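You operate a simulated robot arm through the tools that you are given. There is no shell and no other tool.

Carry out the task below with a simulated two-armed robot. There is one attempt and no reset: what you move stays moved.

TASK
Swap the middle conveyor's blue can for the pink one on its shelf.
Fine: belt switch Off first; blue can into the blue bin; then close the row up at the gate with the yellow button and set the switch to Line. Set down upright: blue can.

The check looks at the end state, three seconds after you hand in, the way a careful person would. Anything else that was tipped, shoved, dropped, spilled or broken makes it a failure.

THE ROBOT
Two 7-joint arms with two-finger parallel grippers on one trunk that stands fixed in place. Base frame: the origin is at the foot of the trunk, x ahead of it, y to its left, z up. Lengths are in mm, angles in rad, forces in N, time in s.
The left shoulder is at [60, 189, 1228], the right one opposite. With the tool pointing down near the work surface each hand reaches from about 100 to 660 mm from the base axis, measured 20 degrees to its own side. Payload 3.43 kg a hand.
The tool frame of a hand sits at the grasp point between the pads (the TCP): z along the fingers, y along the line on which they close. The tips reach 30 mm beyond it. The gripper opens to 94 mm. The fingers are 28 mm wide and 10 mm thick; the gripper's body (50 by 96 mm) begins 55 mm behind the TCP.
Orientation is that of the tool frame in the base frame, as a unit quaternion [x, y, z, w]. With the fingers straight down and closing along the base's y, the tool's x points along the base's -x, its y along +y and its z along -z.

THE INTERFACE
- The arms move only by the tool step_arm. It takes "left_series", "right_series" or both (then of equal length, played together; a hand with none holds still); each is a list that holds one entry, the list of rows, each a list of 7 numbers: the closure, from 0 (fully open) to 1 (shut), then the shift along the tool's x, y, z in mm, then the turn, a rotation vector about the tool's x, y, z in rad. In form: [[[fingers, x, y, z, wx, wy, wz], ...]]. A call has 1 to 20 rows; each row is the pose to reach, as a shift and turn from the pose commanded when the call began, along the tool's axes at that moment. Rows are played at 5 a second. More than 50 mm and 0.15 rad between two rows, or a gripper value outside its range, and nothing of the call is played. A pose out of reach is approached as far as the arm can. The call stops where the force on the tool passes 90 N (or 10 N more than at its start, if that is more) or the arm is blocked; 0.2 s more then pass. Each finger travels about 153 mm/s and halts on what it meets, pressing with about 34 N; the grip force reading is that of the motor and also rises with nothing between the fingers. The clock runs only during rows and for 0.2 s after the last one: add rows that repeat a pose to give the fingers time. It gives the time, the measured TCP pose, the force on the tool (base axes), the opening and the grip force at its end, in the units of the frame above (readings bear some noise), with the torque about the TCP (base axes, N m) and any sound that the robot's microphone picked up.
- Cameras (640 x 400 px; columns grow to the right, rows downward): "scene" is now at [-0.8, 39.1, 1767.5]; the picture's right is [0.54, -0.84, 0.00], its down [-0.71, -0.45, -0.53] and it looks along [0.45, 0.29, -0.85] (base axes); focal length 327 px, centre (320, 200). "left" rides on the left gripper at [76, -14, -102] in its tool frame; the picture's right is [0.18, 0.98, 0.00], its down [-0.75, 0.14, -0.64] and it looks along [-0.63, 0.12, 0.77] (tool axes); focal length 243 px, centre (320, 200). "right" rides on the right gripper at [76, 14, -102] in its tool frame; the picture's right is [-0.18, 0.98, 0.00], its down [-0.75, -0.14, -0.64] and it looks along [-0.63, -0.12, 0.77] (tool axes); focal length 243 px, centre (320, 200).
- snapshot(camera): a new picture of that camera. The clock stands still meanwhile.
- lift_body(by): slides the trunk up (or, below 0, down) by that many mm; the arms and the scene camera ride with it, the base frame stays. It gives what a move gives, with no picture.
- aim_head(pan, tilt): turns the head with the scene camera to pan (to the left, within 1.501 rad either way) and tilt (down, from -0.506 to 1.204), counted from straight ahead of the robot. It gives what a move gives.
- pixel_to_xyz(camera, pixels): there is no depth. For up to 12 entries [column, row, z] of the newest picture of that camera ("zoom" is the newest enlarged one), the place [x, y] in the base frame at which the ray of that pixel passes the height z, good to about 2 mm. The clock stands still meanwhile.
- inspect(camera, box): a new picture of the part [left, top, right, bottom] of that camera's present view, enlarged. The clock stands still meanwhile.
- sign_off(): hands the job in; it is judged then, once.

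Open the grippers and draw the arms clear of the work before you hand the job in, unless the task says otherwise.

The tools are called after "Request:" as name(argument=value, ...) on one line, values as JSON. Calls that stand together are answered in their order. step_arm: Moves the arms, as the interface text tells. Its arguments: {"type":"object","properties":{"left_series":{"type":"array"},"right_series":{"type":"array"}},"required":[]} The other tools are called the same way: lift_body (by) moves the trunk up or down; aim_head (pan, tilt) turns the head that bears the scene camera; snapshot (camera) takes a picture; pixel_to_xyz (camera, pixels) gives the place at which the rays of pixels pass given heights; inspect (camera, box) takes an enlarged picture of a part of a camera's view; sign_off () hands the job in.

At the start:

```text
clock: 0.0
left_ee_pos: [389.5, 348.3, 1184.8]
left_tool_rot: [-0.001, 1.0, 0.0, 0.0]
left_force: [0.0, 0.0, -1.1]
left_torque: [0.01, 0.04, -0.02]
left_gripper_width: 93.9
left_gripper_force: 0.1
right_ee_pos: [347.5, 33.2, 1241.0]
right_tool_rot: [0.001, 1.0, 0.0, 0.0]
right_force: [-0.7, 0.8, 0.0]
right_torque: [0.02, 0.01, -0.01]
right_gripper_width: 94.1
right_gripper_force: 0.0
trunk travel left (down, up): [-900.0, 90.0]
head pan, tilt (commanded): [0.567, 1.011]
```

scene: 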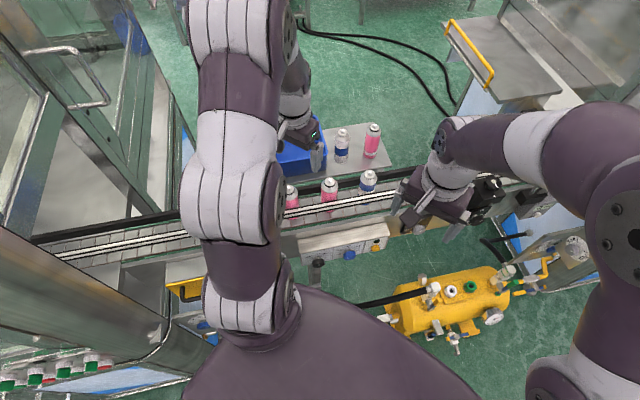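
right: 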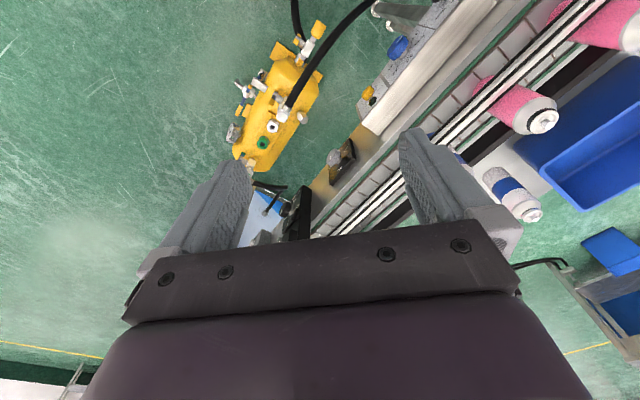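
left: 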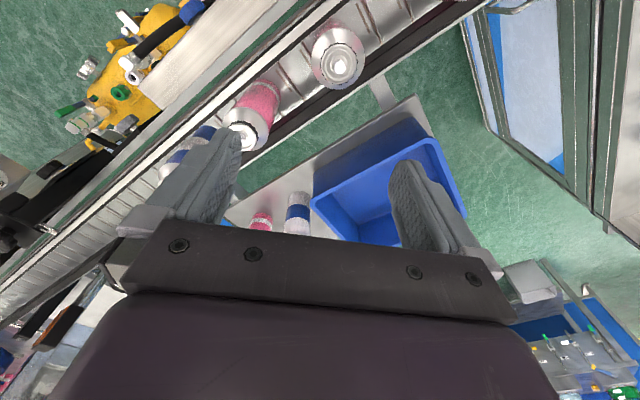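

I'll begin by looking closely at the scene: the scene picture shows the conveyor with cans near (290,195), (329,190), (367,182), and shelf with cans at (342,145), (372,140). I enlarge that area.

Request:
inspect(camera="scene", box=[260, 100, 420, 200])

Request:
inspect(camera="scene", box=[270, 170, 510, 320])

Request:
inspect(camera="left", box=[0, 0, 480, 300])

```text
4.00 times, centred on (340, 150) of scene
```

zoom: 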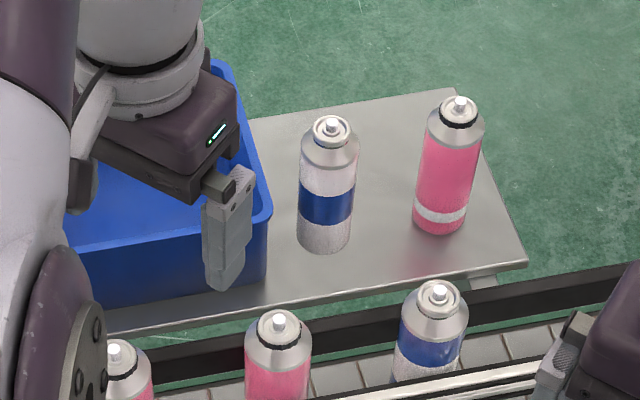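

```text
2.67 times, centred on (390, 245) of scene
```

zoom: 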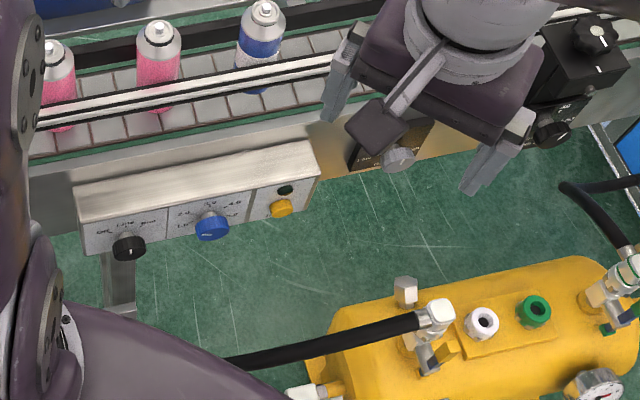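

```text
1.33 times, centred on (240, 150) of left
```

zoom: 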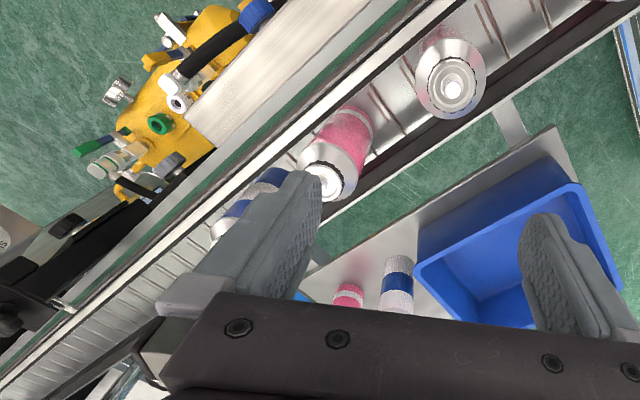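

The panel with a black selector, blue knob and yellow button is on the front side of the conveyor; the arms hide parts. I look around by turning the head to see all conveyors, the gate and panels.

Request:
aim_head(pan=0.1, tilt=0.8)

Request:
snapshot(camera="scene")

Request:
aim_head(pan=1.0, tilt=0.8)

Request:
snapshot(camera="scene")

Request:
aim_head(pan=-0.7, tilt=0.8)

Request:
snapshot(camera="scene")

```text
clock: 0.9
left_ee_pos: [389.7, 347.8, 1184.5]
left_tool_rot: [0.0, 1.0, 0.001, 0.0]
left_force: [0.0, 0.0, -0.6]
left_torque: [0.01, -0.01, 0.0]
left_gripper_width: 93.9
left_gripper_force: 0.1
right_ee_pos: [347.1, 33.8, 1241.0]
right_tool_rot: [0.001, 1.0, 0.0, 0.0]
right_force: [-0.2, -0.5, -0.8]
right_torque: [-0.01, 0.01, 0.02]
right_gripper_width: 94.0
right_gripper_force: 0.0
trunk travel left (down, up): [-900.0, 90.0]
head pan, tilt (commanded): [0.099, 0.799]
```

```text
taken
```

scene: 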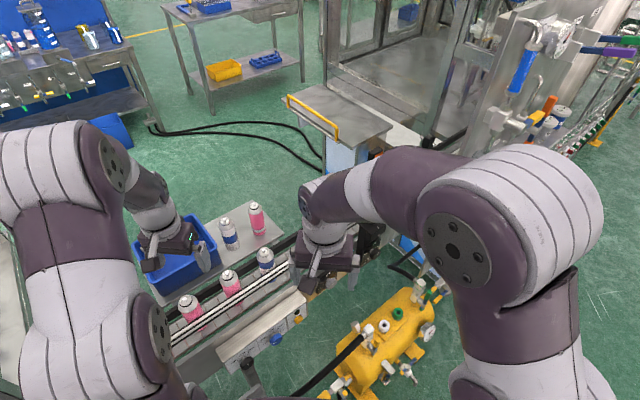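

```text
clock: 2.1
left_ee_pos: [389.5, 347.3, 1183.6]
left_tool_rot: [0.0, 1.0, 0.0, 0.0]
left_force: [0.6, 0.3, 0.4]
left_torque: [0.01, -0.03, 0.01]
left_gripper_width: 94.2
left_gripper_force: 0.1
right_ee_pos: [347.4, 33.6, 1240.4]
right_tool_rot: [0.0, 1.0, 0.0, 0.0]
right_force: [0.2, 0.6, -0.7]
right_torque: [0.03, 0.03, -0.02]
right_gripper_width: 93.6
right_gripper_force: 0.0
trunk travel left (down, up): [-900.0, 90.0]
head pan, tilt (commanded): [1.0, 0.799]
```

```text
taken
```

scene: 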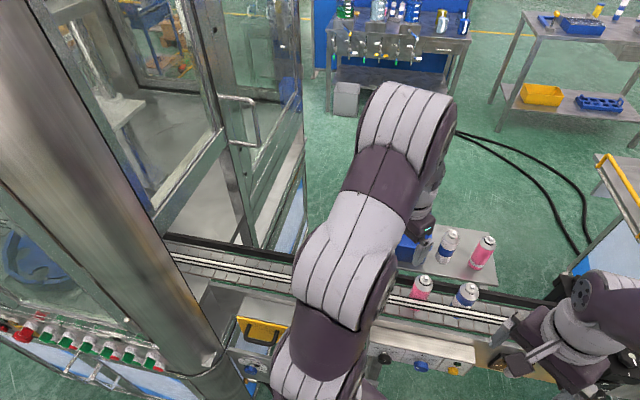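

```text
clock: 3.8
left_ee_pos: [390.1, 347.1, 1183.8]
left_tool_rot: [0.0, 1.0, 0.0, 0.0]
left_force: [-0.5, 0.1, 1.0]
left_torque: [0.03, 0.0, 0.03]
left_gripper_width: 94.1
left_gripper_force: 0.0
right_ee_pos: [347.6, 33.6, 1241.5]
right_tool_rot: [0.0, 1.0, 0.0, -0.001]
right_force: [-0.5, -0.9, 0.0]
right_torque: [0.0, 0.01, -0.02]
right_gripper_width: 94.2
right_gripper_force: 0.1
trunk travel left (down, up): [-900.0, 90.0]
head pan, tilt (commanded): [-0.7, 0.799]
```

```text
taken
```

scene: 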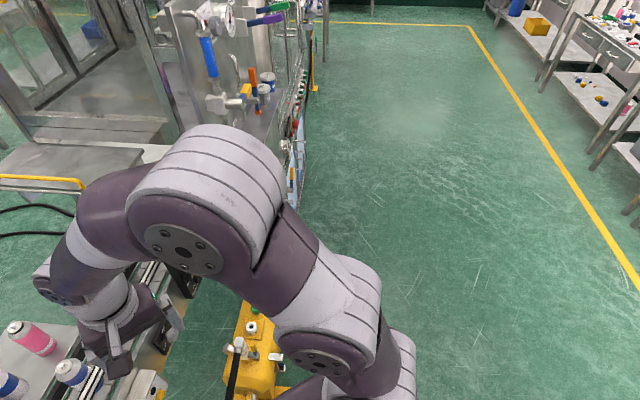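

The view shows a single conveyor running left to right with a shelf behind it, and cabinets at the left end. I turn the head back to the work and compute positions by combining cameras.

Request:
aim_head(pan=0.45, tilt=1.0)

Request:
snapshot(camera="scene")

Request:
snapshot(camera="left")

Request:
snapshot(camera="right")

```text
clock: 5.2
left_ee_pos: [390.0, 348.7, 1182.8]
left_tool_rot: [-0.001, 1.0, 0.0, 0.0]
left_force: [0.3, 0.1, -0.9]
left_torque: [0.0, 0.01, -0.01]
left_gripper_width: 94.1
left_gripper_force: 0.1
right_ee_pos: [347.6, 33.3, 1240.7]
right_tool_rot: [0.0, 1.0, 0.001, 0.0]
right_force: [0.4, 0.1, 0.9]
right_torque: [-0.03, -0.03, -0.02]
right_gripper_width: 94.0
right_gripper_force: 0.1
trunk travel left (down, up): [-900.0, 90.0]
head pan, tilt (commanded): [0.45, 1.0]
```

```text
taken
```

scene: 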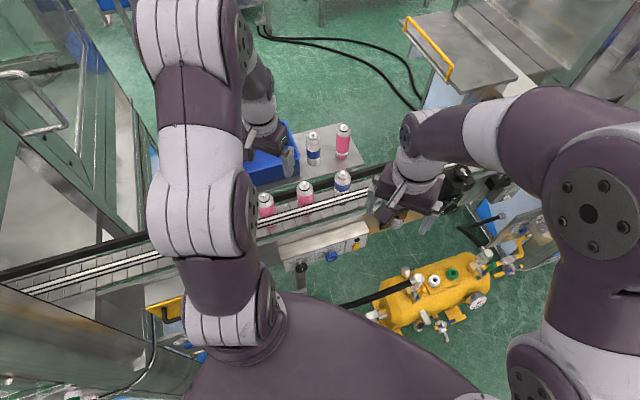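

```text
taken
```

left: 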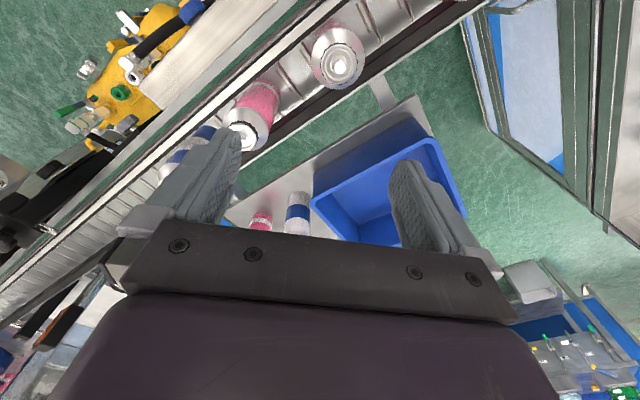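

```text
taken
```

right: 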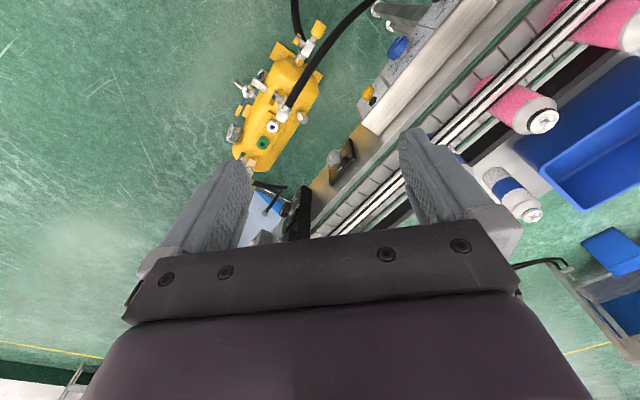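

I triangulate can tops: pink B top at scene (304,184), left (243,133), right (543,122); shelf blue can top scene (313,135), right (532,215); bin rims too.

Request:
pixel_to_xyz(camera="scene", pixels=[[304, 184, 700], [304, 184, 800], [304, 184, 900], [304, 184, 1000], [266, 196, 800], [266, 196, 900], [342, 172, 800], [342, 172, 900], [313, 134, 700], [313, 134, 800], [313, 134, 900]])

Request:
pixel_to_xyz(camera="left", pixels=[[243, 133, 700], [243, 133, 800], [243, 133, 900], [243, 133, 1000], [338, 67, 700], [338, 67, 800], [338, 67, 900]])

Request:
pixel_to_xyz(camera="right", pixels=[[543, 122, 700], [543, 122, 800], [543, 122, 900], [543, 122, 1000], [532, 215, 700], [532, 215, 800], [532, 215, 900]])

```text
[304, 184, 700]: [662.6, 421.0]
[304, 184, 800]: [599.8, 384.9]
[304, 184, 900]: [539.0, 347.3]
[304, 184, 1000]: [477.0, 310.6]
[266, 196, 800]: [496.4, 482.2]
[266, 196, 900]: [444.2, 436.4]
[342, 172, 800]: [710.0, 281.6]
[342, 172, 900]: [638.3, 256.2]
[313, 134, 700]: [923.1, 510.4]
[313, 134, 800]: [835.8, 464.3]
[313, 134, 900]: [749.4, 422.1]
```

```text
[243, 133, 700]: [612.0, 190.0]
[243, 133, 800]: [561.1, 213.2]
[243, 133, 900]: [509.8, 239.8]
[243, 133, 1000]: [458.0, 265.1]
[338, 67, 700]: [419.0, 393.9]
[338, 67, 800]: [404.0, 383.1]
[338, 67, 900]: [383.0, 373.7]
```

```text
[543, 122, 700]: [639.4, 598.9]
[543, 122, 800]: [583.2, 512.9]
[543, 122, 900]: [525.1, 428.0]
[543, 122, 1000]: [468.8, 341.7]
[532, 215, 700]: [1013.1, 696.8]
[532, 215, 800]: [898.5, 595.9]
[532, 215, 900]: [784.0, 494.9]
```

Triangulation puts the can tops near z≈1060 with A≈(356,360), B≈(437,287), blue C≈(524,216); the row runs along about (0.76,-0.65). I turn the right hand to face the conveyor front and pull it back for a clear look at panel and gate.

Request:
step_arm(right_series=[[[0, 11, -14, 0, 0, 0, -0.135], [0, 22, -28, 0, 0, 0, -0.27], [0, 33, -42, 0, 0, 0, -0.4], [0, 44, -56, 0, 0, 0, -0.53], [0, 56, -70, 0, 0, 0, -0.66], [0, 67, -83, 0, 0, 0, -0.8]]])

Request:
snapshot(camera="right")

Request:
snapshot(camera="scene")

```text
clock: 6.6
left_ee_pos: [389.1, 347.3, 1184.3]
left_tool_rot: [0.0, 1.0, 0.0, 0.0]
left_force: [-0.4, 0.1, -1.2]
left_torque: [0.02, -0.04, -0.01]
left_gripper_width: 94.1
left_gripper_force: 0.1
right_ee_pos: [280.4, -50.5, 1240.1]
right_tool_rot: [-0.39, 0.921, -0.001, 0.001]
right_force: [-0.8, 0.1, 0.9]
right_torque: [-0.03, 0.0, 0.0]
right_gripper_width: 94.0
right_gripper_force: 0.1
trunk travel left (down, up): [-900.0, 90.0]
head pan, tilt (commanded): [0.45, 1.0]
```

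```text
taken
```

right: 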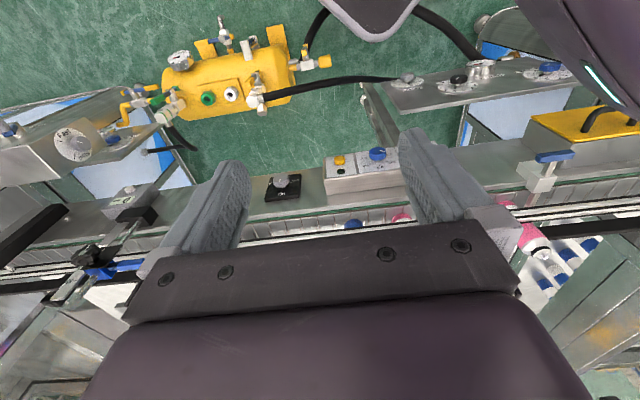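

```text
taken
```

scene: 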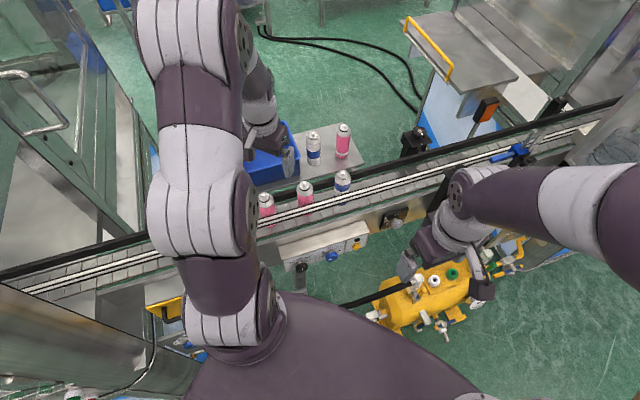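

Now the scene view shows the conveyor to its right end with a blue-handled item near (512,155), a black device at (412,140), knob plate at (395,218) and the panel at (300-365,245). I enlarge these.

Request:
inspect(camera="scene", box=[340, 80, 600, 240])

Request:
inspect(camera="scene", box=[250, 200, 420, 300])

Request:
inspect(camera="right", box=[0, 100, 320, 300])

Request:
inspect(camera="right", box=[320, 20, 640, 220])

```text
2.46 times, centred on (470, 160) of scene
```

zoom: 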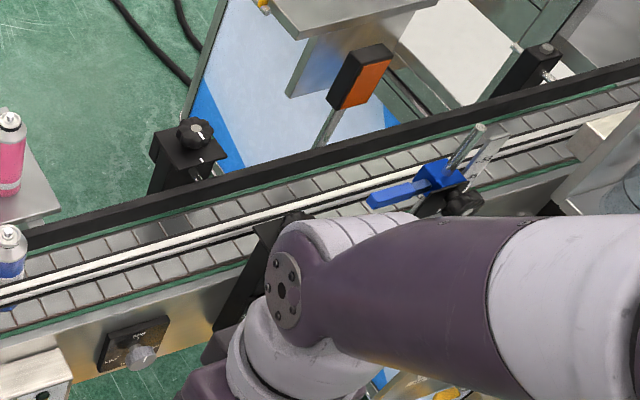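

```text
3.76 times, centred on (335, 250) of scene
```

zoom: 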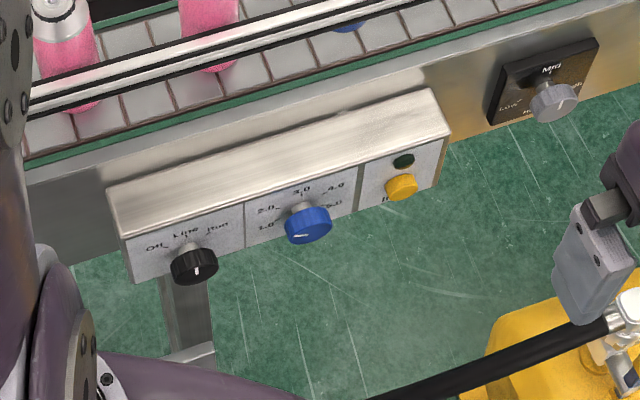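

```text
2.00 times, centred on (160, 200) of right
```

zoom: 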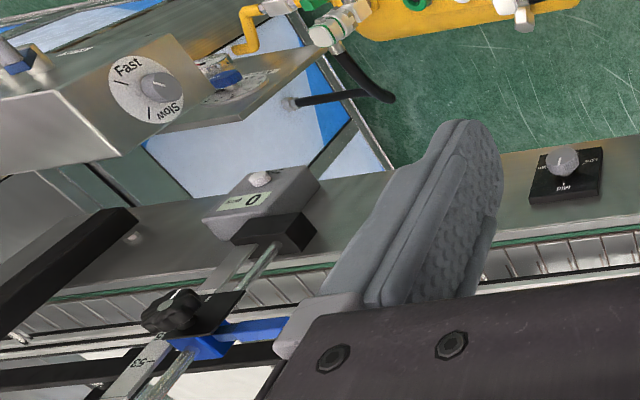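

```text
2.00 times, centred on (480, 120) of right
```

zoom: 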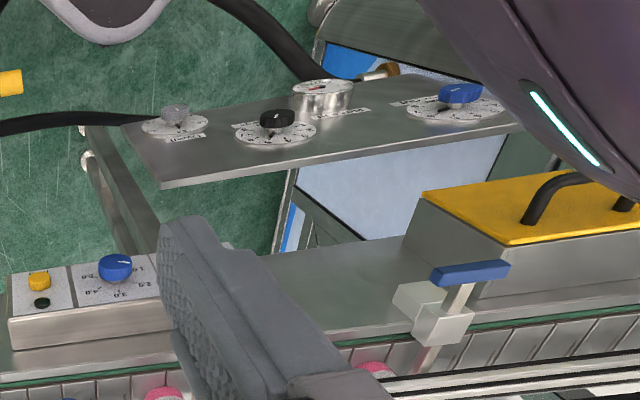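

The panel reads Off / Line / Run on the black selector, a blue speed knob and a yellow jog button. I shift the right hand to the right and up to see the gate area around the blue-handled part and the counter.

Request:
step_arm(right_series=[[[0, 0, 0, -40, 0, 0, 0], [0, 8, -35, -50, 0, 0, 0], [0, 16, -70, -60, 0, 0, 0], [0, 24, -105, -60, 0, 0, 0], [0, 30, -140, -60, 0, 0, 0]]])

Request:
snapshot(camera="right")

Request:
snapshot(camera="scene")

```text
clock: 7.8
left_ee_pos: [390.3, 347.3, 1183.2]
left_tool_rot: [0.0, 1.0, 0.0, -0.001]
left_force: [-0.6, 0.4, -0.1]
left_torque: [-0.02, 0.0, 0.0]
left_gripper_width: 94.2
left_gripper_force: 0.0
right_ee_pos: [361.5, -168.0, 1301.1]
right_tool_rot: [-0.39, 0.921, 0.0, 0.0]
right_force: [0.6, 0.0, -0.5]
right_torque: [0.06, 0.04, 0.01]
right_gripper_width: 93.9
right_gripper_force: 0.0
trunk travel left (down, up): [-900.0, 90.0]
head pan, tilt (commanded): [0.45, 1.0]
```

```text
taken
```

right: 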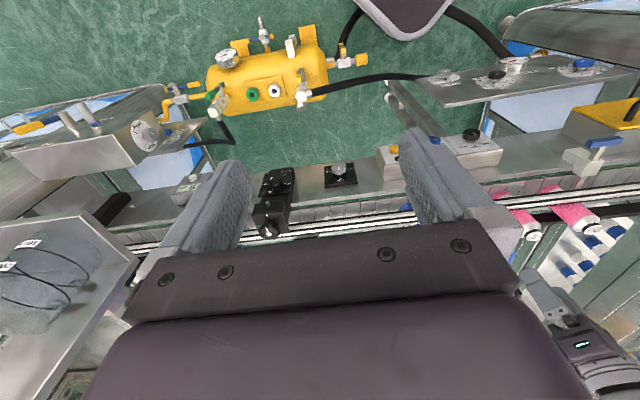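

```text
taken
```

scene: 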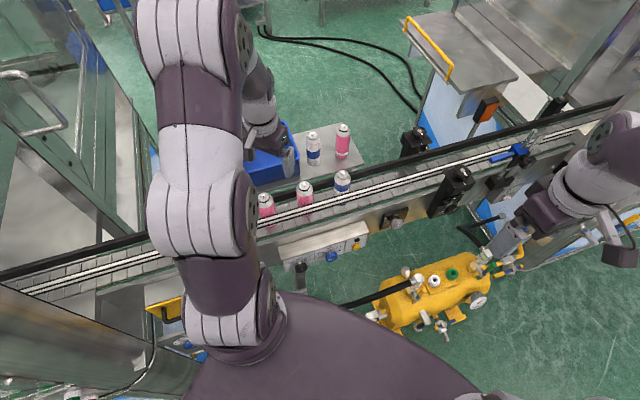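

Now the scene view shows a pair of black devices at (414,140) and (458,190) on both sides of the belt. I enlarge this area and the panel.

Request:
inspect(camera="scene", box=[380, 90, 580, 215])

Request:
inspect(camera="scene", box=[280, 225, 380, 288])

Request:
inspect(camera="right", box=[240, 120, 560, 260])

Request:
inspect(camera="scene", box=[240, 110, 400, 230])

```text
3.20 times, centred on (480, 152) of scene
```

zoom: 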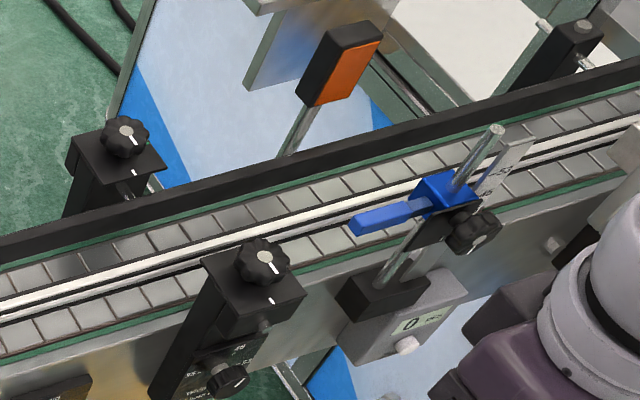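

```text
6.35 times, centred on (330, 256) of scene
```

zoom: 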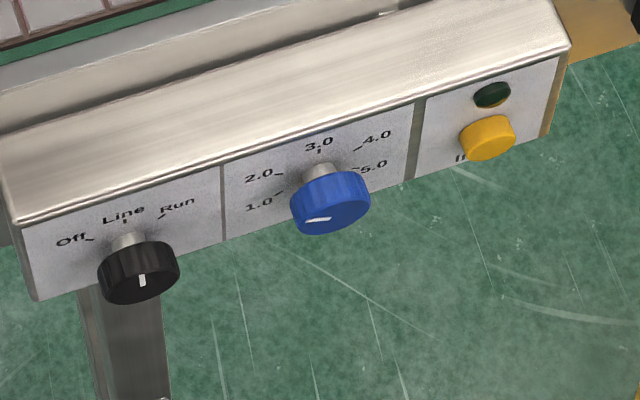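

```text
2.00 times, centred on (400, 190) of right
```

zoom: 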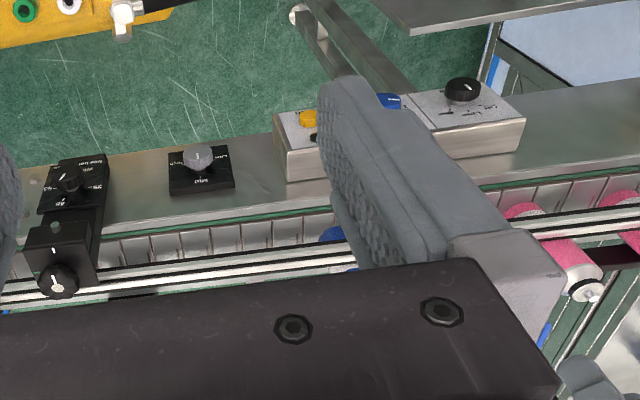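

```text
3.33 times, centred on (320, 170) of scene
```

zoom: 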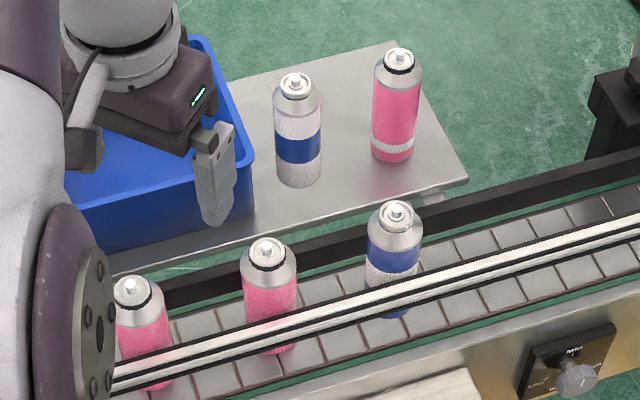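

The selector's labels are Off (left), Line (top), Run (right), blue speed knob, and yellow "Inch" button with a lamp above. I locate key points at assumed heights with the scene camera.

Request:
snapshot(camera="scene")

Request:
pixel_to_xyz(camera="scene", pixels=[[419, 131, 1000], [462, 172, 1000], [302, 266, 850], [302, 266, 800], [357, 246, 850], [357, 246, 800], [280, 215, 880], [370, 190, 880], [342, 131, 1030], [343, 157, 850], [355, 150, 850], [512, 150, 1000]])

Request:
pixel_to_xyz(camera="right", pixels=[[267, 231, 1000], [267, 231, 900], [472, 134, 850], [472, 134, 900], [472, 134, 950], [338, 168, 850], [338, 168, 900], [338, 168, 950]])

```text
taken
```

scene: 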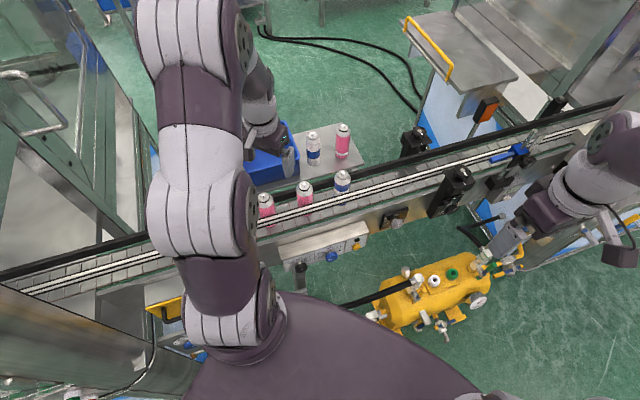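

```text
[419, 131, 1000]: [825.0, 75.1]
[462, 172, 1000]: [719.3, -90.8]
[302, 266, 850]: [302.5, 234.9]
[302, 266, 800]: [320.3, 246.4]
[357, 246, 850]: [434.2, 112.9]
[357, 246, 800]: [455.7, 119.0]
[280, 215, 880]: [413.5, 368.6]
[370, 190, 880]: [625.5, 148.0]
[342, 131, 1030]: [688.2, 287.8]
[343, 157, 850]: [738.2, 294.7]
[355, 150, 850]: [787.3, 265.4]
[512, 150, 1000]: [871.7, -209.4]
```

```text
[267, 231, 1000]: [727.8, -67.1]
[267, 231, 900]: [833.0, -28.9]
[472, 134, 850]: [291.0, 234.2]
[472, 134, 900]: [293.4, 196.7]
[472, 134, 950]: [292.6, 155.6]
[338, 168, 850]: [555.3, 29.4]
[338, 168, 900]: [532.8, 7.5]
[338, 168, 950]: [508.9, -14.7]
```

The selector sits around (297,234,850) and the front black unit around (720,-80,1005). I enlarge the right camera's view of the gate units and the panel for detail.

Request:
inspect(camera="right", box=[230, 150, 370, 250])

Request:
inspect(camera="right", box=[360, 110, 520, 210])

Request:
inspect(camera="scene", box=[400, 110, 500, 215])

```text
4.00 times, centred on (300, 200) of right
```

zoom: 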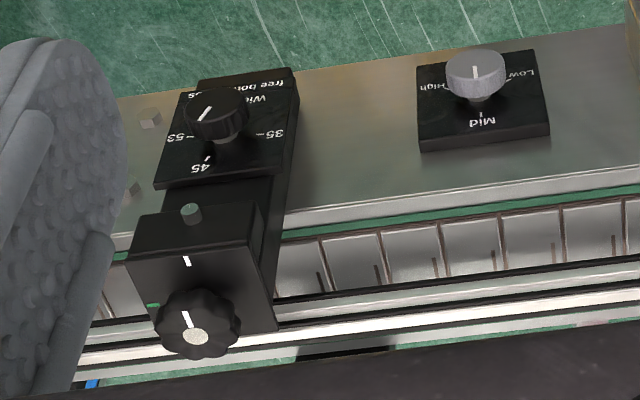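

```text
4.00 times, centred on (440, 160) of right
```

zoom: 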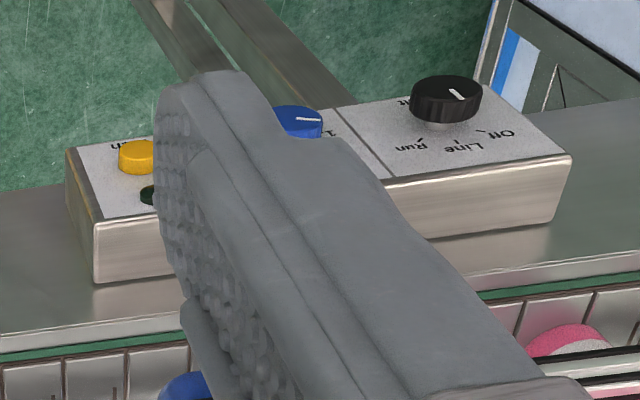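

```text
3.81 times, centred on (450, 162) of scene
```

zoom: 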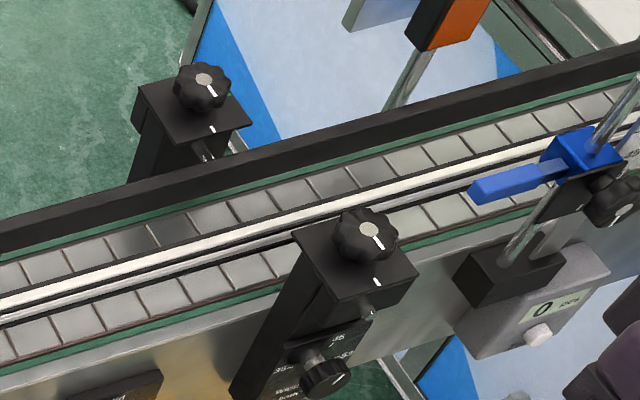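

I triangulate the panel's label face corners using scene and right pictures to find its tilt and height.

Request:
pixel_to_xyz(camera="scene", pixels=[[369, 231.6, 900], [369, 231.6, 850], [364.6, 245, 900], [364.6, 245, 850], [364.6, 245, 800], [282, 260, 900], [282, 260, 850], [285, 271.7, 850], [285, 271.7, 800]])

Request:
pixel_to_xyz(camera="right", pixels=[[383.75, 165.5, 900], [383.75, 165.5, 850], [377, 147.5, 900], [377, 147.5, 850], [377, 147.5, 800], [502.5, 149.25, 900], [502.5, 149.25, 850], [384.25, 180.5, 900], [384.25, 180.5, 850]])

```text
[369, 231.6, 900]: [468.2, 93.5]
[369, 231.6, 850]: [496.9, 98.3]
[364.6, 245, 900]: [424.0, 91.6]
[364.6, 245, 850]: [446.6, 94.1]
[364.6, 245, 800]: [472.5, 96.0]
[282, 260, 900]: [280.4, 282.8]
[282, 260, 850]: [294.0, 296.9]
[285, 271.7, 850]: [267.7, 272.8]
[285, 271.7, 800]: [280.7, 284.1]
```

```text
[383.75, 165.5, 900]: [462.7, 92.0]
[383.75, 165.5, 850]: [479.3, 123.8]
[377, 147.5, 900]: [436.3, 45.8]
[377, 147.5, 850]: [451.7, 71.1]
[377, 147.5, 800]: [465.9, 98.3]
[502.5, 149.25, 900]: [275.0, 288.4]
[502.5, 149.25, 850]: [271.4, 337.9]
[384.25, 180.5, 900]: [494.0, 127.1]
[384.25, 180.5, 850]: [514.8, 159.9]
```

The panel face is vertical, z 800–900, from about (278,286) to (466,93), so the belt runs along (0.70,-0.71). I pull the left hand back to look at the shelf cans and the row from the left camera.

Request:
step_arm(left_series=[[[0, 35, 0, -20, 0, 0, 0], [0, 70, 0, -40, 0, 0, 0], [0, 105, 0, -60, 0, 0, 0.1], [0, 140, 0, -60, 0, 0, 0.2]]])

Request:
snapshot(camera="left")

Request:
snapshot(camera="scene")

```text
clock: 8.8
left_ee_pos: [247.6, 347.7, 1243.7]
left_tool_rot: [0.101, 0.995, 0.0, 0.0]
left_force: [-0.4, -0.8, 0.5]
left_torque: [-0.01, -0.01, 0.01]
left_gripper_width: 94.0
left_gripper_force: 0.1
right_ee_pos: [357.8, -167.7, 1300.5]
right_tool_rot: [-0.389, 0.921, 0.0, 0.001]
right_force: [1.4, 0.3, -0.5]
right_torque: [-0.01, 0.0, -0.03]
right_gripper_width: 94.0
right_gripper_force: 0.0
trunk travel left (down, up): [-900.0, 90.0]
head pan, tilt (commanded): [0.45, 1.0]
```

```text
taken
```

left: 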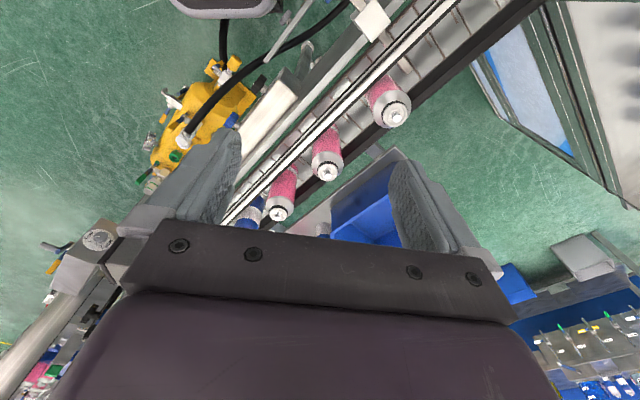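

```text
taken
```

scene: 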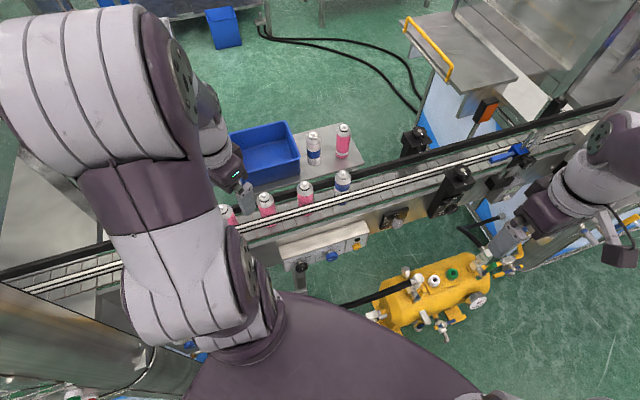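

Four cans are in the row: pink D, A, B then blue C (scene (228,213),(266,200),(304,188),(342,177)). I zoom the left camera for accurate pixels and the scene camera for the shelf/bin.

Request:
inspect(camera="left", box=[220, 70, 440, 250])

Request:
inspect(camera="scene", box=[200, 110, 380, 222])

```text
2.22 times, centred on (330, 160) of left
```

zoom: 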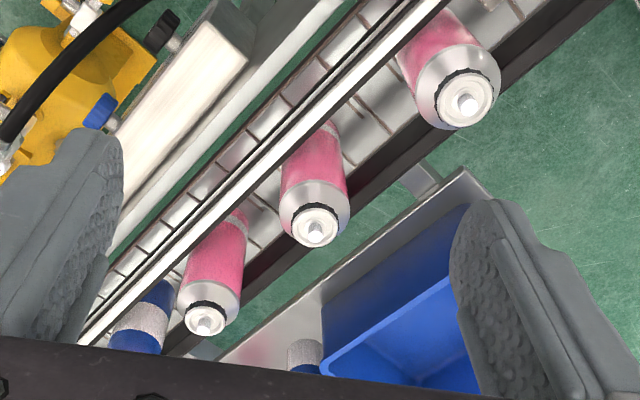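

```text
3.56 times, centred on (290, 166) of scene
```

zoom: 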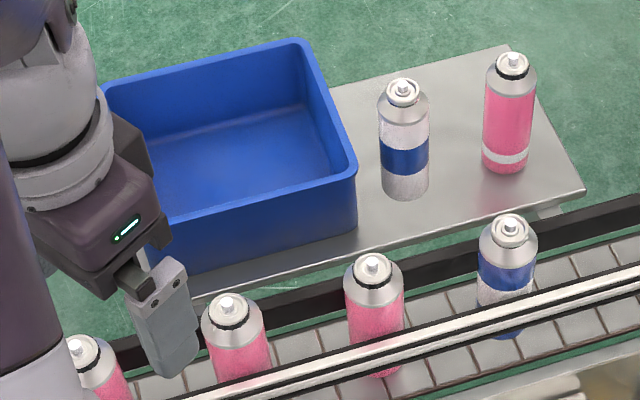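

I compute heights by combining nozzle tops in scene zoom with left camera pixels: D (77,347), A (228,300), B (372,262), C (511,222), shelf blue (404,86), shelf pink (513,60).

Request:
pixel_to_xyz(camera="zoom", pixels=[[77, 347, 1060], [228, 300, 1060], [372, 262, 1060], [511, 222, 1060], [404, 86, 1040], [513, 60, 1040], [77, 347, 1000], [228, 300, 1000], [372, 262, 1000], [511, 222, 1000]])

Request:
pixel_to_xyz(camera="left", pixels=[[395.8, 116.3, 1060], [327.3, 174.4, 1060], [278.2, 215.9, 1060], [395.8, 116.3, 1000], [327.3, 174.4, 1000], [278.2, 215.9, 1000]])

```text
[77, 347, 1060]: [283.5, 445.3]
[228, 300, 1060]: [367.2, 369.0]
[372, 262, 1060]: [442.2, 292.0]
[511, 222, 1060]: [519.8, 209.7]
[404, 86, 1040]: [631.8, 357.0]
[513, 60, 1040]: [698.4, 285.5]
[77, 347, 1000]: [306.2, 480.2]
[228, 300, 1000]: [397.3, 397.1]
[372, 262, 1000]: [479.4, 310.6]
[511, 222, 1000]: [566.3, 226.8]
```

```text
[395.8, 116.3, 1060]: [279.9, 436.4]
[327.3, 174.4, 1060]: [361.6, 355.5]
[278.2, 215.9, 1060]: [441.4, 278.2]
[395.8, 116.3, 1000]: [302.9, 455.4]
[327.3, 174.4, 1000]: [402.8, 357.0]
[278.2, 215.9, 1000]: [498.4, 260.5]
```

The row is at -45° with ~111 mm spacing: D(283,445), A(367,369), B(442,292), C(520,210), nozzle tops z≈1062; shelf tops z≈1033. I take the base points and bin corners to get shelf and belt heights.

Request:
inspect(camera="scene", box=[200, 110, 380, 222])

Request:
pixel_to_xyz(camera="zoom", pixels=[[503, 173, 900], [503, 173, 850], [404, 200, 900], [404, 200, 850], [508, 339, 900], [508, 339, 850], [376, 377, 900], [376, 377, 850], [305, 40, 950], [357, 168, 950], [357, 228, 850], [103, 85, 950]])

```text
3.56 times, centred on (290, 166) of scene
```

zoom: 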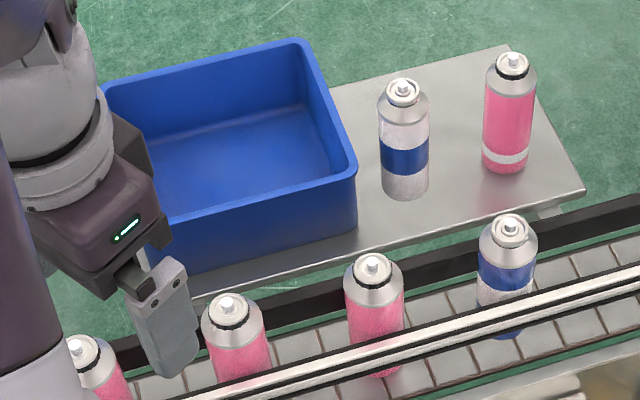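

```text
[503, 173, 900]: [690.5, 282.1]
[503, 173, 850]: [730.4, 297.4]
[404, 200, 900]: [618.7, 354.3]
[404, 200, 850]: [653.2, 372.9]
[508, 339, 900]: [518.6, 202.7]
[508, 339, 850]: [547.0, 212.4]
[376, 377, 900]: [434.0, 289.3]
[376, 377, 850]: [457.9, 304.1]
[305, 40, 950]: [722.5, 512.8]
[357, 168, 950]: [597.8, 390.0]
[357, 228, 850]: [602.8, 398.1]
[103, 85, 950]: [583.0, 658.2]
```

Shelf ≈ z 907, belt ≈ z 935, bin rim ≈ z 980 with centre near (568,506). The selector is nearest the left arm, so I swing the left hand to yaw 45° above the panel's left part to view the selector closely.

Request:
step_arm(left_series=[[[0, -6, -20, 0, 0, 0, -0.14], [0, -12, -41, 10, 0, 0, -0.28], [0, -18, -61, 25, 0, 0, -0.42], [0, -24, -81, 40, 0, 0, -0.56], [0, -30, -102, 55, 0, 0, -0.7], [0, -36, -122, 75, 0, 0, -0.84], [0, -41, -143, 94, 0, 0, -0.985]]])

Request:
snapshot(camera="left")

Request:
snapshot(camera="scene")

```text
clock: 10.4
left_ee_pos: [259.9, 199.2, 1149.6]
left_tool_rot: [-0.382, 0.924, 0.0, 0.001]
left_force: [0.6, 0.9, 0.1]
left_torque: [0.01, 0.01, -0.02]
left_gripper_width: 94.1
left_gripper_force: 0.1
right_ee_pos: [361.3, -168.2, 1300.1]
right_tool_rot: [-0.389, 0.921, -0.001, 0.0]
right_force: [-0.3, -0.4, -0.3]
right_torque: [0.0, 0.01, -0.02]
right_gripper_width: 94.1
right_gripper_force: 0.0
trunk travel left (down, up): [-900.0, 90.0]
head pan, tilt (commanded): [0.45, 1.0]
```

```text
taken
```

left: 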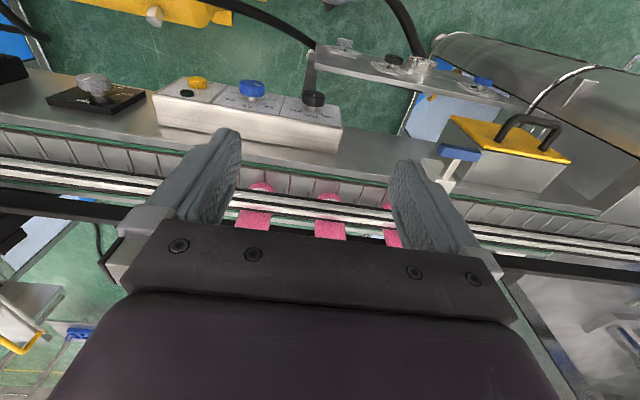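

```text
taken
```

scene: 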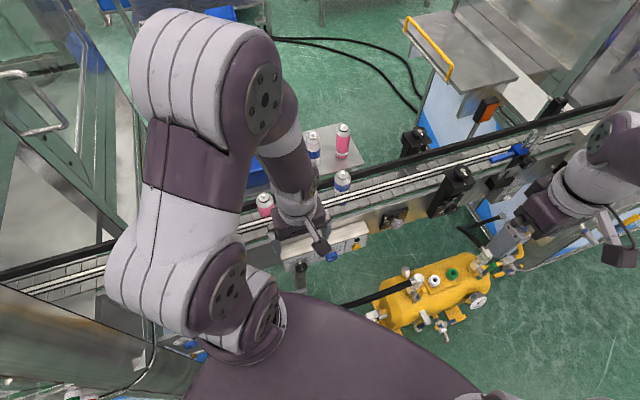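

The left camera shows the selector at (313,100), blue knob (252,90) and yellow button (198,82). I enlarge.

Request:
inspect(camera="left", box=[150, 60, 350, 185])

Request:
inspect(camera="left", box=[280, 75, 360, 125])

```text
3.20 times, centred on (250, 122) of left
```

zoom: 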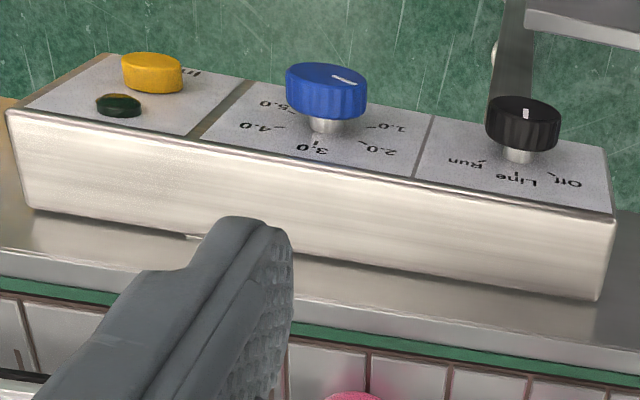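

```text
8.00 times, centred on (320, 100) of left
```

zoom: 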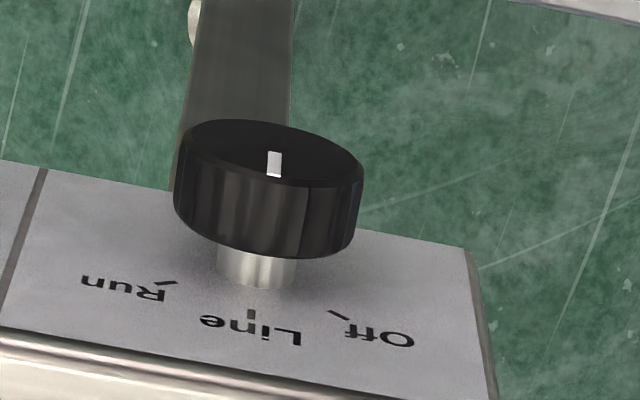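

The selector's mark points at Line now. I zoom the scene view on the selector as well to triangulate the knob.

Request:
inspect(camera="scene", box=[280, 240, 380, 290])

Request:
pixel_to_xyz(camera="left", pixels=[[314, 94.1, 870], [314, 94.1, 850], [314, 94.1, 830], [311.9, 110.4, 870], [311.9, 110.4, 850], [311.9, 110.4, 830], [197, 80, 850], [197, 80, 830]])

```text
6.40 times, centred on (330, 265) of scene
```

zoom: 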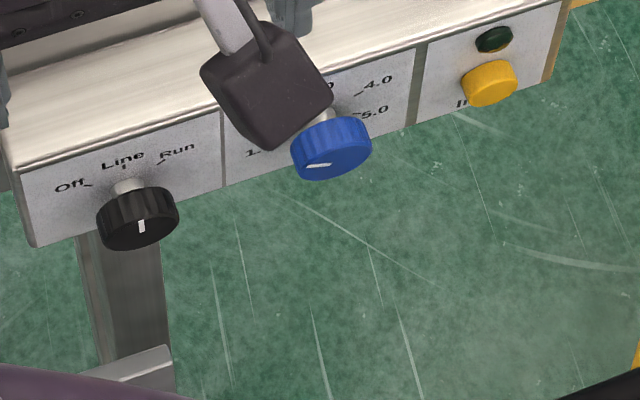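

```text
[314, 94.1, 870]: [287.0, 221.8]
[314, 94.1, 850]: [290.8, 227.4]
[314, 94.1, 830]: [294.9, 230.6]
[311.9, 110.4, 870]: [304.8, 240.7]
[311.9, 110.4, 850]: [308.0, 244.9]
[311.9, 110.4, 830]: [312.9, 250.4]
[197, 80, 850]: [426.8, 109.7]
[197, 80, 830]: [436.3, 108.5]
```

I query the scene zoom for the selector face centre (140,231), stem base (127,188), yellow button face (490,90), and lip corners.

Request:
pixel_to_xyz(camera="zoom", pixels=[[140, 231, 870], [140, 231, 850], [140, 231, 830], [127, 189, 870], [127, 189, 850], [127, 189, 830], [490, 90, 850], [490, 90, 830], [15, 170, 900], [570, 0, 900]])

```text
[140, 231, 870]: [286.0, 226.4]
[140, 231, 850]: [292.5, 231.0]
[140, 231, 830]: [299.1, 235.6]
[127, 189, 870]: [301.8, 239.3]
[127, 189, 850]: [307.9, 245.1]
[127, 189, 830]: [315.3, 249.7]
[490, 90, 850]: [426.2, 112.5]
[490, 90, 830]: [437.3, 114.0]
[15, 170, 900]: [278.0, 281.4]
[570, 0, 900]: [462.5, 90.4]
```

The triangulation puts the selector's stem base at (308,245,850), cap face ~23 mm out from the panel, Ø≈37 mm; yellow button face at (427,111,851). I now tilt the left hand 35° forward and lower it to a hover in front of and above the selector, fingers at ~70 mm.

Request:
step_arm(left_series=[[[0.25, -4, 0, 35, 0, -0.122, 0], [0.25, -8, 0, 70, 0, -0.244, 0], [0.25, -12, -1, 105, 0, -0.366, 0], [0.25, -16, -1, 145, 0, -0.489, 0], [0.25, -21, -1, 185, 0, -0.611, 0]]])

Request:
snapshot(camera="left")

Request:
snapshot(camera="scene")

```text
clock: 11.6
left_ee_pos: [329.5, 190.0, 997.9]
left_tool_rot: [-0.365, 0.883, 0.125, 0.27]
left_force: [0.2, -0.6, 0.1]
left_torque: [-0.02, 0.03, 0.0]
left_gripper_width: 70.5
left_gripper_force: 0.1
left hand out of reach, approached as far as the arm can: row 2, 4, 5
right_ee_pos: [362.9, -168.6, 1298.4]
right_tool_rot: [-0.389, 0.921, 0.002, -0.001]
right_force: [0.3, -0.3, -0.4]
right_torque: [0.01, 0.0, -0.03]
right_gripper_width: 93.8
right_gripper_force: 0.1
trunk travel left (down, up): [-900.0, 90.0]
head pan, tilt (commanded): [0.45, 1.0]
```

```text
taken
```

left: 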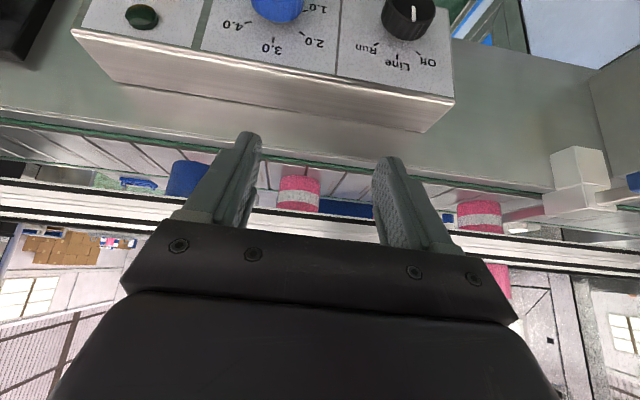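

```text
taken
```

scene: 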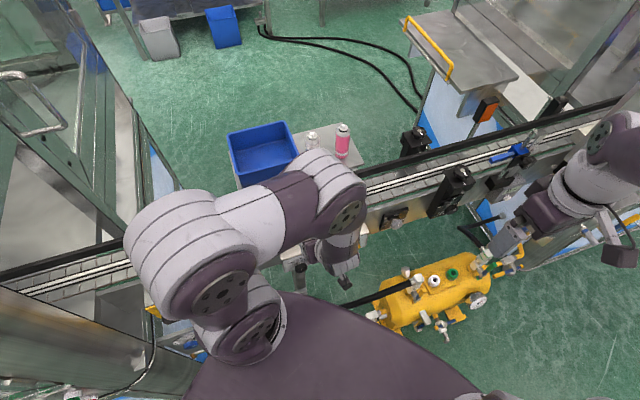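

The left arm can't fold that close (stopped at (329.5,190,998)). The right arm has a more comfortable distance to the selector, so I raise and untilt the left hand first, to clear the space.

Request:
step_arm(left_series=[[[0.25, -23, 0, -33, 0, 0, 0], [0.25, -46, 0, -66, 0, 0.122, 0], [0.25, -69, 0, -98, 0, 0.244, 0], [0.25, -92, 0, -131, 0, 0.366, 0], [0.25, -106, 0, -151, 0, 0.489, 0], [0.25, -115, 0, -164, 0, 0.611, 0]]])

```text
clock: 13.0
left_ee_pos: [327.7, 191.6, 1198.8]
left_tool_rot: [-0.382, 0.924, 0.0, -0.001]
left_force: [0.7, 0.1, -0.4]
left_torque: [-0.01, 0.01, 0.03]
left_gripper_width: 70.4
left_gripper_force: 0.1
right_ee_pos: [359.4, -167.4, 1300.9]
right_tool_rot: [-0.389, 0.921, 0.0, 0.0]
right_force: [-0.3, 0.1, 0.7]
right_torque: [0.04, -0.03, 0.02]
right_gripper_width: 93.8
right_gripper_force: 0.0
trunk travel left (down, up): [-900.0, 90.0]
head pan, tilt (commanded): [0.45, 1.0]
```

The left hand is clear at (328,192,1199). I move it off to about (360,400,1260) so the right arm can come to the selector.

Request:
step_arm(left_series=[[[0, -28, 21, -15, 0, 0, 0.13], [0, -56, 42, -30, 0, 0, 0.26], [0, -84, 63, -45, 0, 0, 0.39], [0, -112, 84, -61, 0, 0, 0.52], [0, -140, 105, -61, 0, 0, 0.65], [0, -170, 124, -61, 0, 0, 0.785]]])

Request:
snapshot(camera="scene")

```text
clock: 14.4
left_ee_pos: [360.1, 401.7, 1260.0]
left_tool_rot: [0.001, 1.0, 0.0, 0.0]
left_force: [-0.2, 0.7, 0.2]
left_torque: [0.0, -0.01, 0.0]
left_gripper_width: 93.8
left_gripper_force: 0.0
right_ee_pos: [359.6, -165.6, 1299.4]
right_tool_rot: [-0.39, 0.921, 0.0, -0.001]
right_force: [-0.4, -0.1, 0.1]
right_torque: [-0.02, 0.03, -0.01]
right_gripper_width: 93.9
right_gripper_force: 0.0
trunk travel left (down, up): [-900.0, 90.0]
head pan, tilt (commanded): [0.45, 1.0]
```

```text
taken
```

scene: 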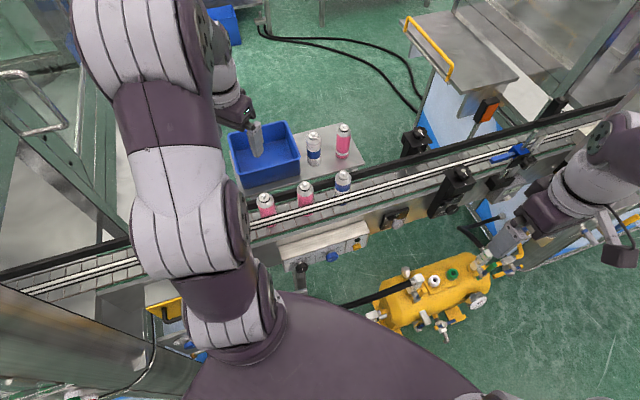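

Now I bring the right hand over to (250,130,1120) in front of the panel, still tool-down.

Request:
step_arm(right_series=[[[0.25, -17, 36, 15, 0, 0, 0], [0.25, -34, 72, 30, 0, 0, 0], [0.25, -51, 107, 50, 0, 0, 0], [0.25, -68, 143, 75, 0, 0, 0], [0.25, -85, 179, 100, 0, 0, 0.005], [0.25, -102, 215, 125, 0, 0, 0.01], [0.25, -119, 250, 150, 0, 0, 0.015], [0.25, -136, 286, 180, 0, 0, 0.015]]])

Request:
snapshot(camera="scene")

Request:
snapshot(camera="right")

```text
clock: 16.2
left_ee_pos: [360.8, 402.3, 1259.5]
left_tool_rot: [-0.001, 1.0, -0.001, 0.001]
left_force: [-0.5, 0.7, -0.2]
left_torque: [-0.01, -0.03, 0.03]
left_gripper_width: 93.9
left_gripper_force: 0.1
right_ee_pos: [249.2, 130.5, 1120.4]
right_tool_rot: [-0.382, 0.924, -0.002, -0.001]
right_force: [0.3, 0.3, 0.4]
right_torque: [0.0, -0.03, 0.01]
right_gripper_width: 70.6
right_gripper_force: 0.0
trunk travel left (down, up): [-900.0, 90.0]
head pan, tilt (commanded): [0.45, 1.0]
```

```text
taken
```

scene: 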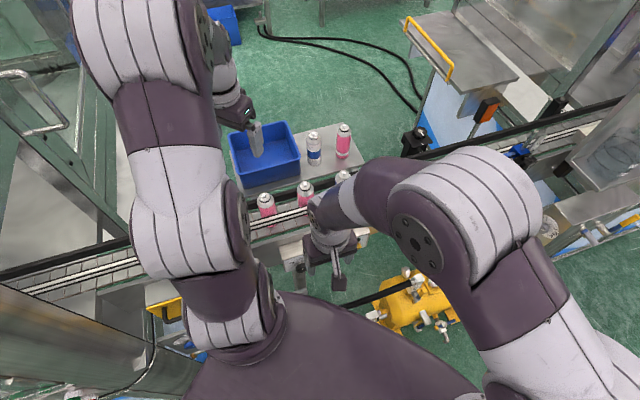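

```text
taken
```

right: 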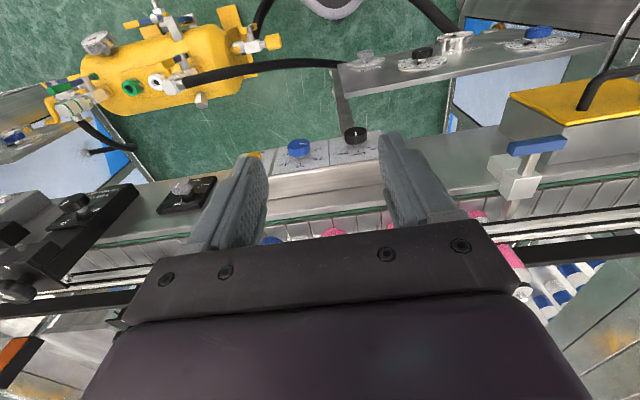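

I tilt the right hand 35° forward while lowering to hover at (270,207,960) above the selector.

Request:
step_arm(right_series=[[[0.25, -14, 8, 32, 0, -0.122, 0], [0.25, -28, 16, 64, 0, -0.244, 0], [0.25, -42, 24, 96, 0, -0.366, 0], [0.25, -56, 32, 128, 0, -0.489, 0], [0.25, -69, 39, 160, 0, -0.611, 0]]])

Request:
snapshot(camera="right")

Request:
snapshot(camera="scene")

```text
clock: 16.8
left_ee_pos: [361.0, 401.5, 1260.3]
left_tool_rot: [0.0, 1.0, 0.0, 0.0]
left_force: [0.4, 0.2, 0.2]
left_torque: [-0.01, -0.01, 0.0]
left_gripper_width: 93.9
left_gripper_force: 0.0
right_ee_pos: [264.9, 161.6, 1071.1]
right_tool_rot: [-0.383, 0.916, 0.044, 0.109]
right_force: [0.4, 1.0, 0.8]
right_torque: [-0.01, -0.02, 0.0]
right_gripper_width: 70.2
right_gripper_force: 0.1
trunk travel left (down, up): [-900.0, 90.0]
head pan, tilt (commanded): [0.45, 1.0]
stopped in row 2 (right hand): the force on the tool passed its limit at 131 N (the readings are from after the stop); the commanded pose is now the measured one
```

```text
taken
```

right: 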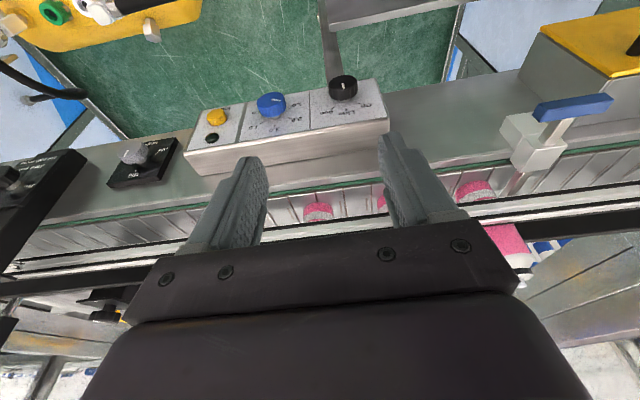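

```text
taken
```

scene: 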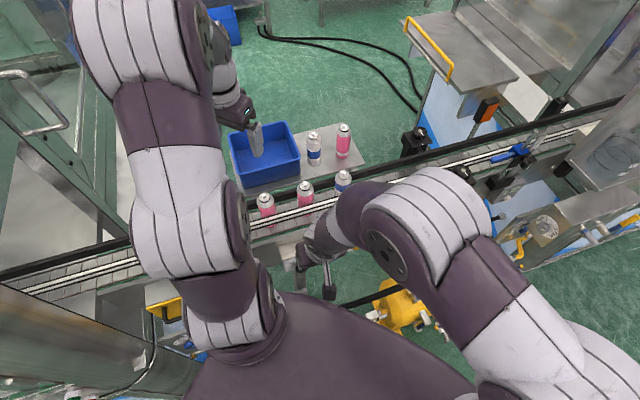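

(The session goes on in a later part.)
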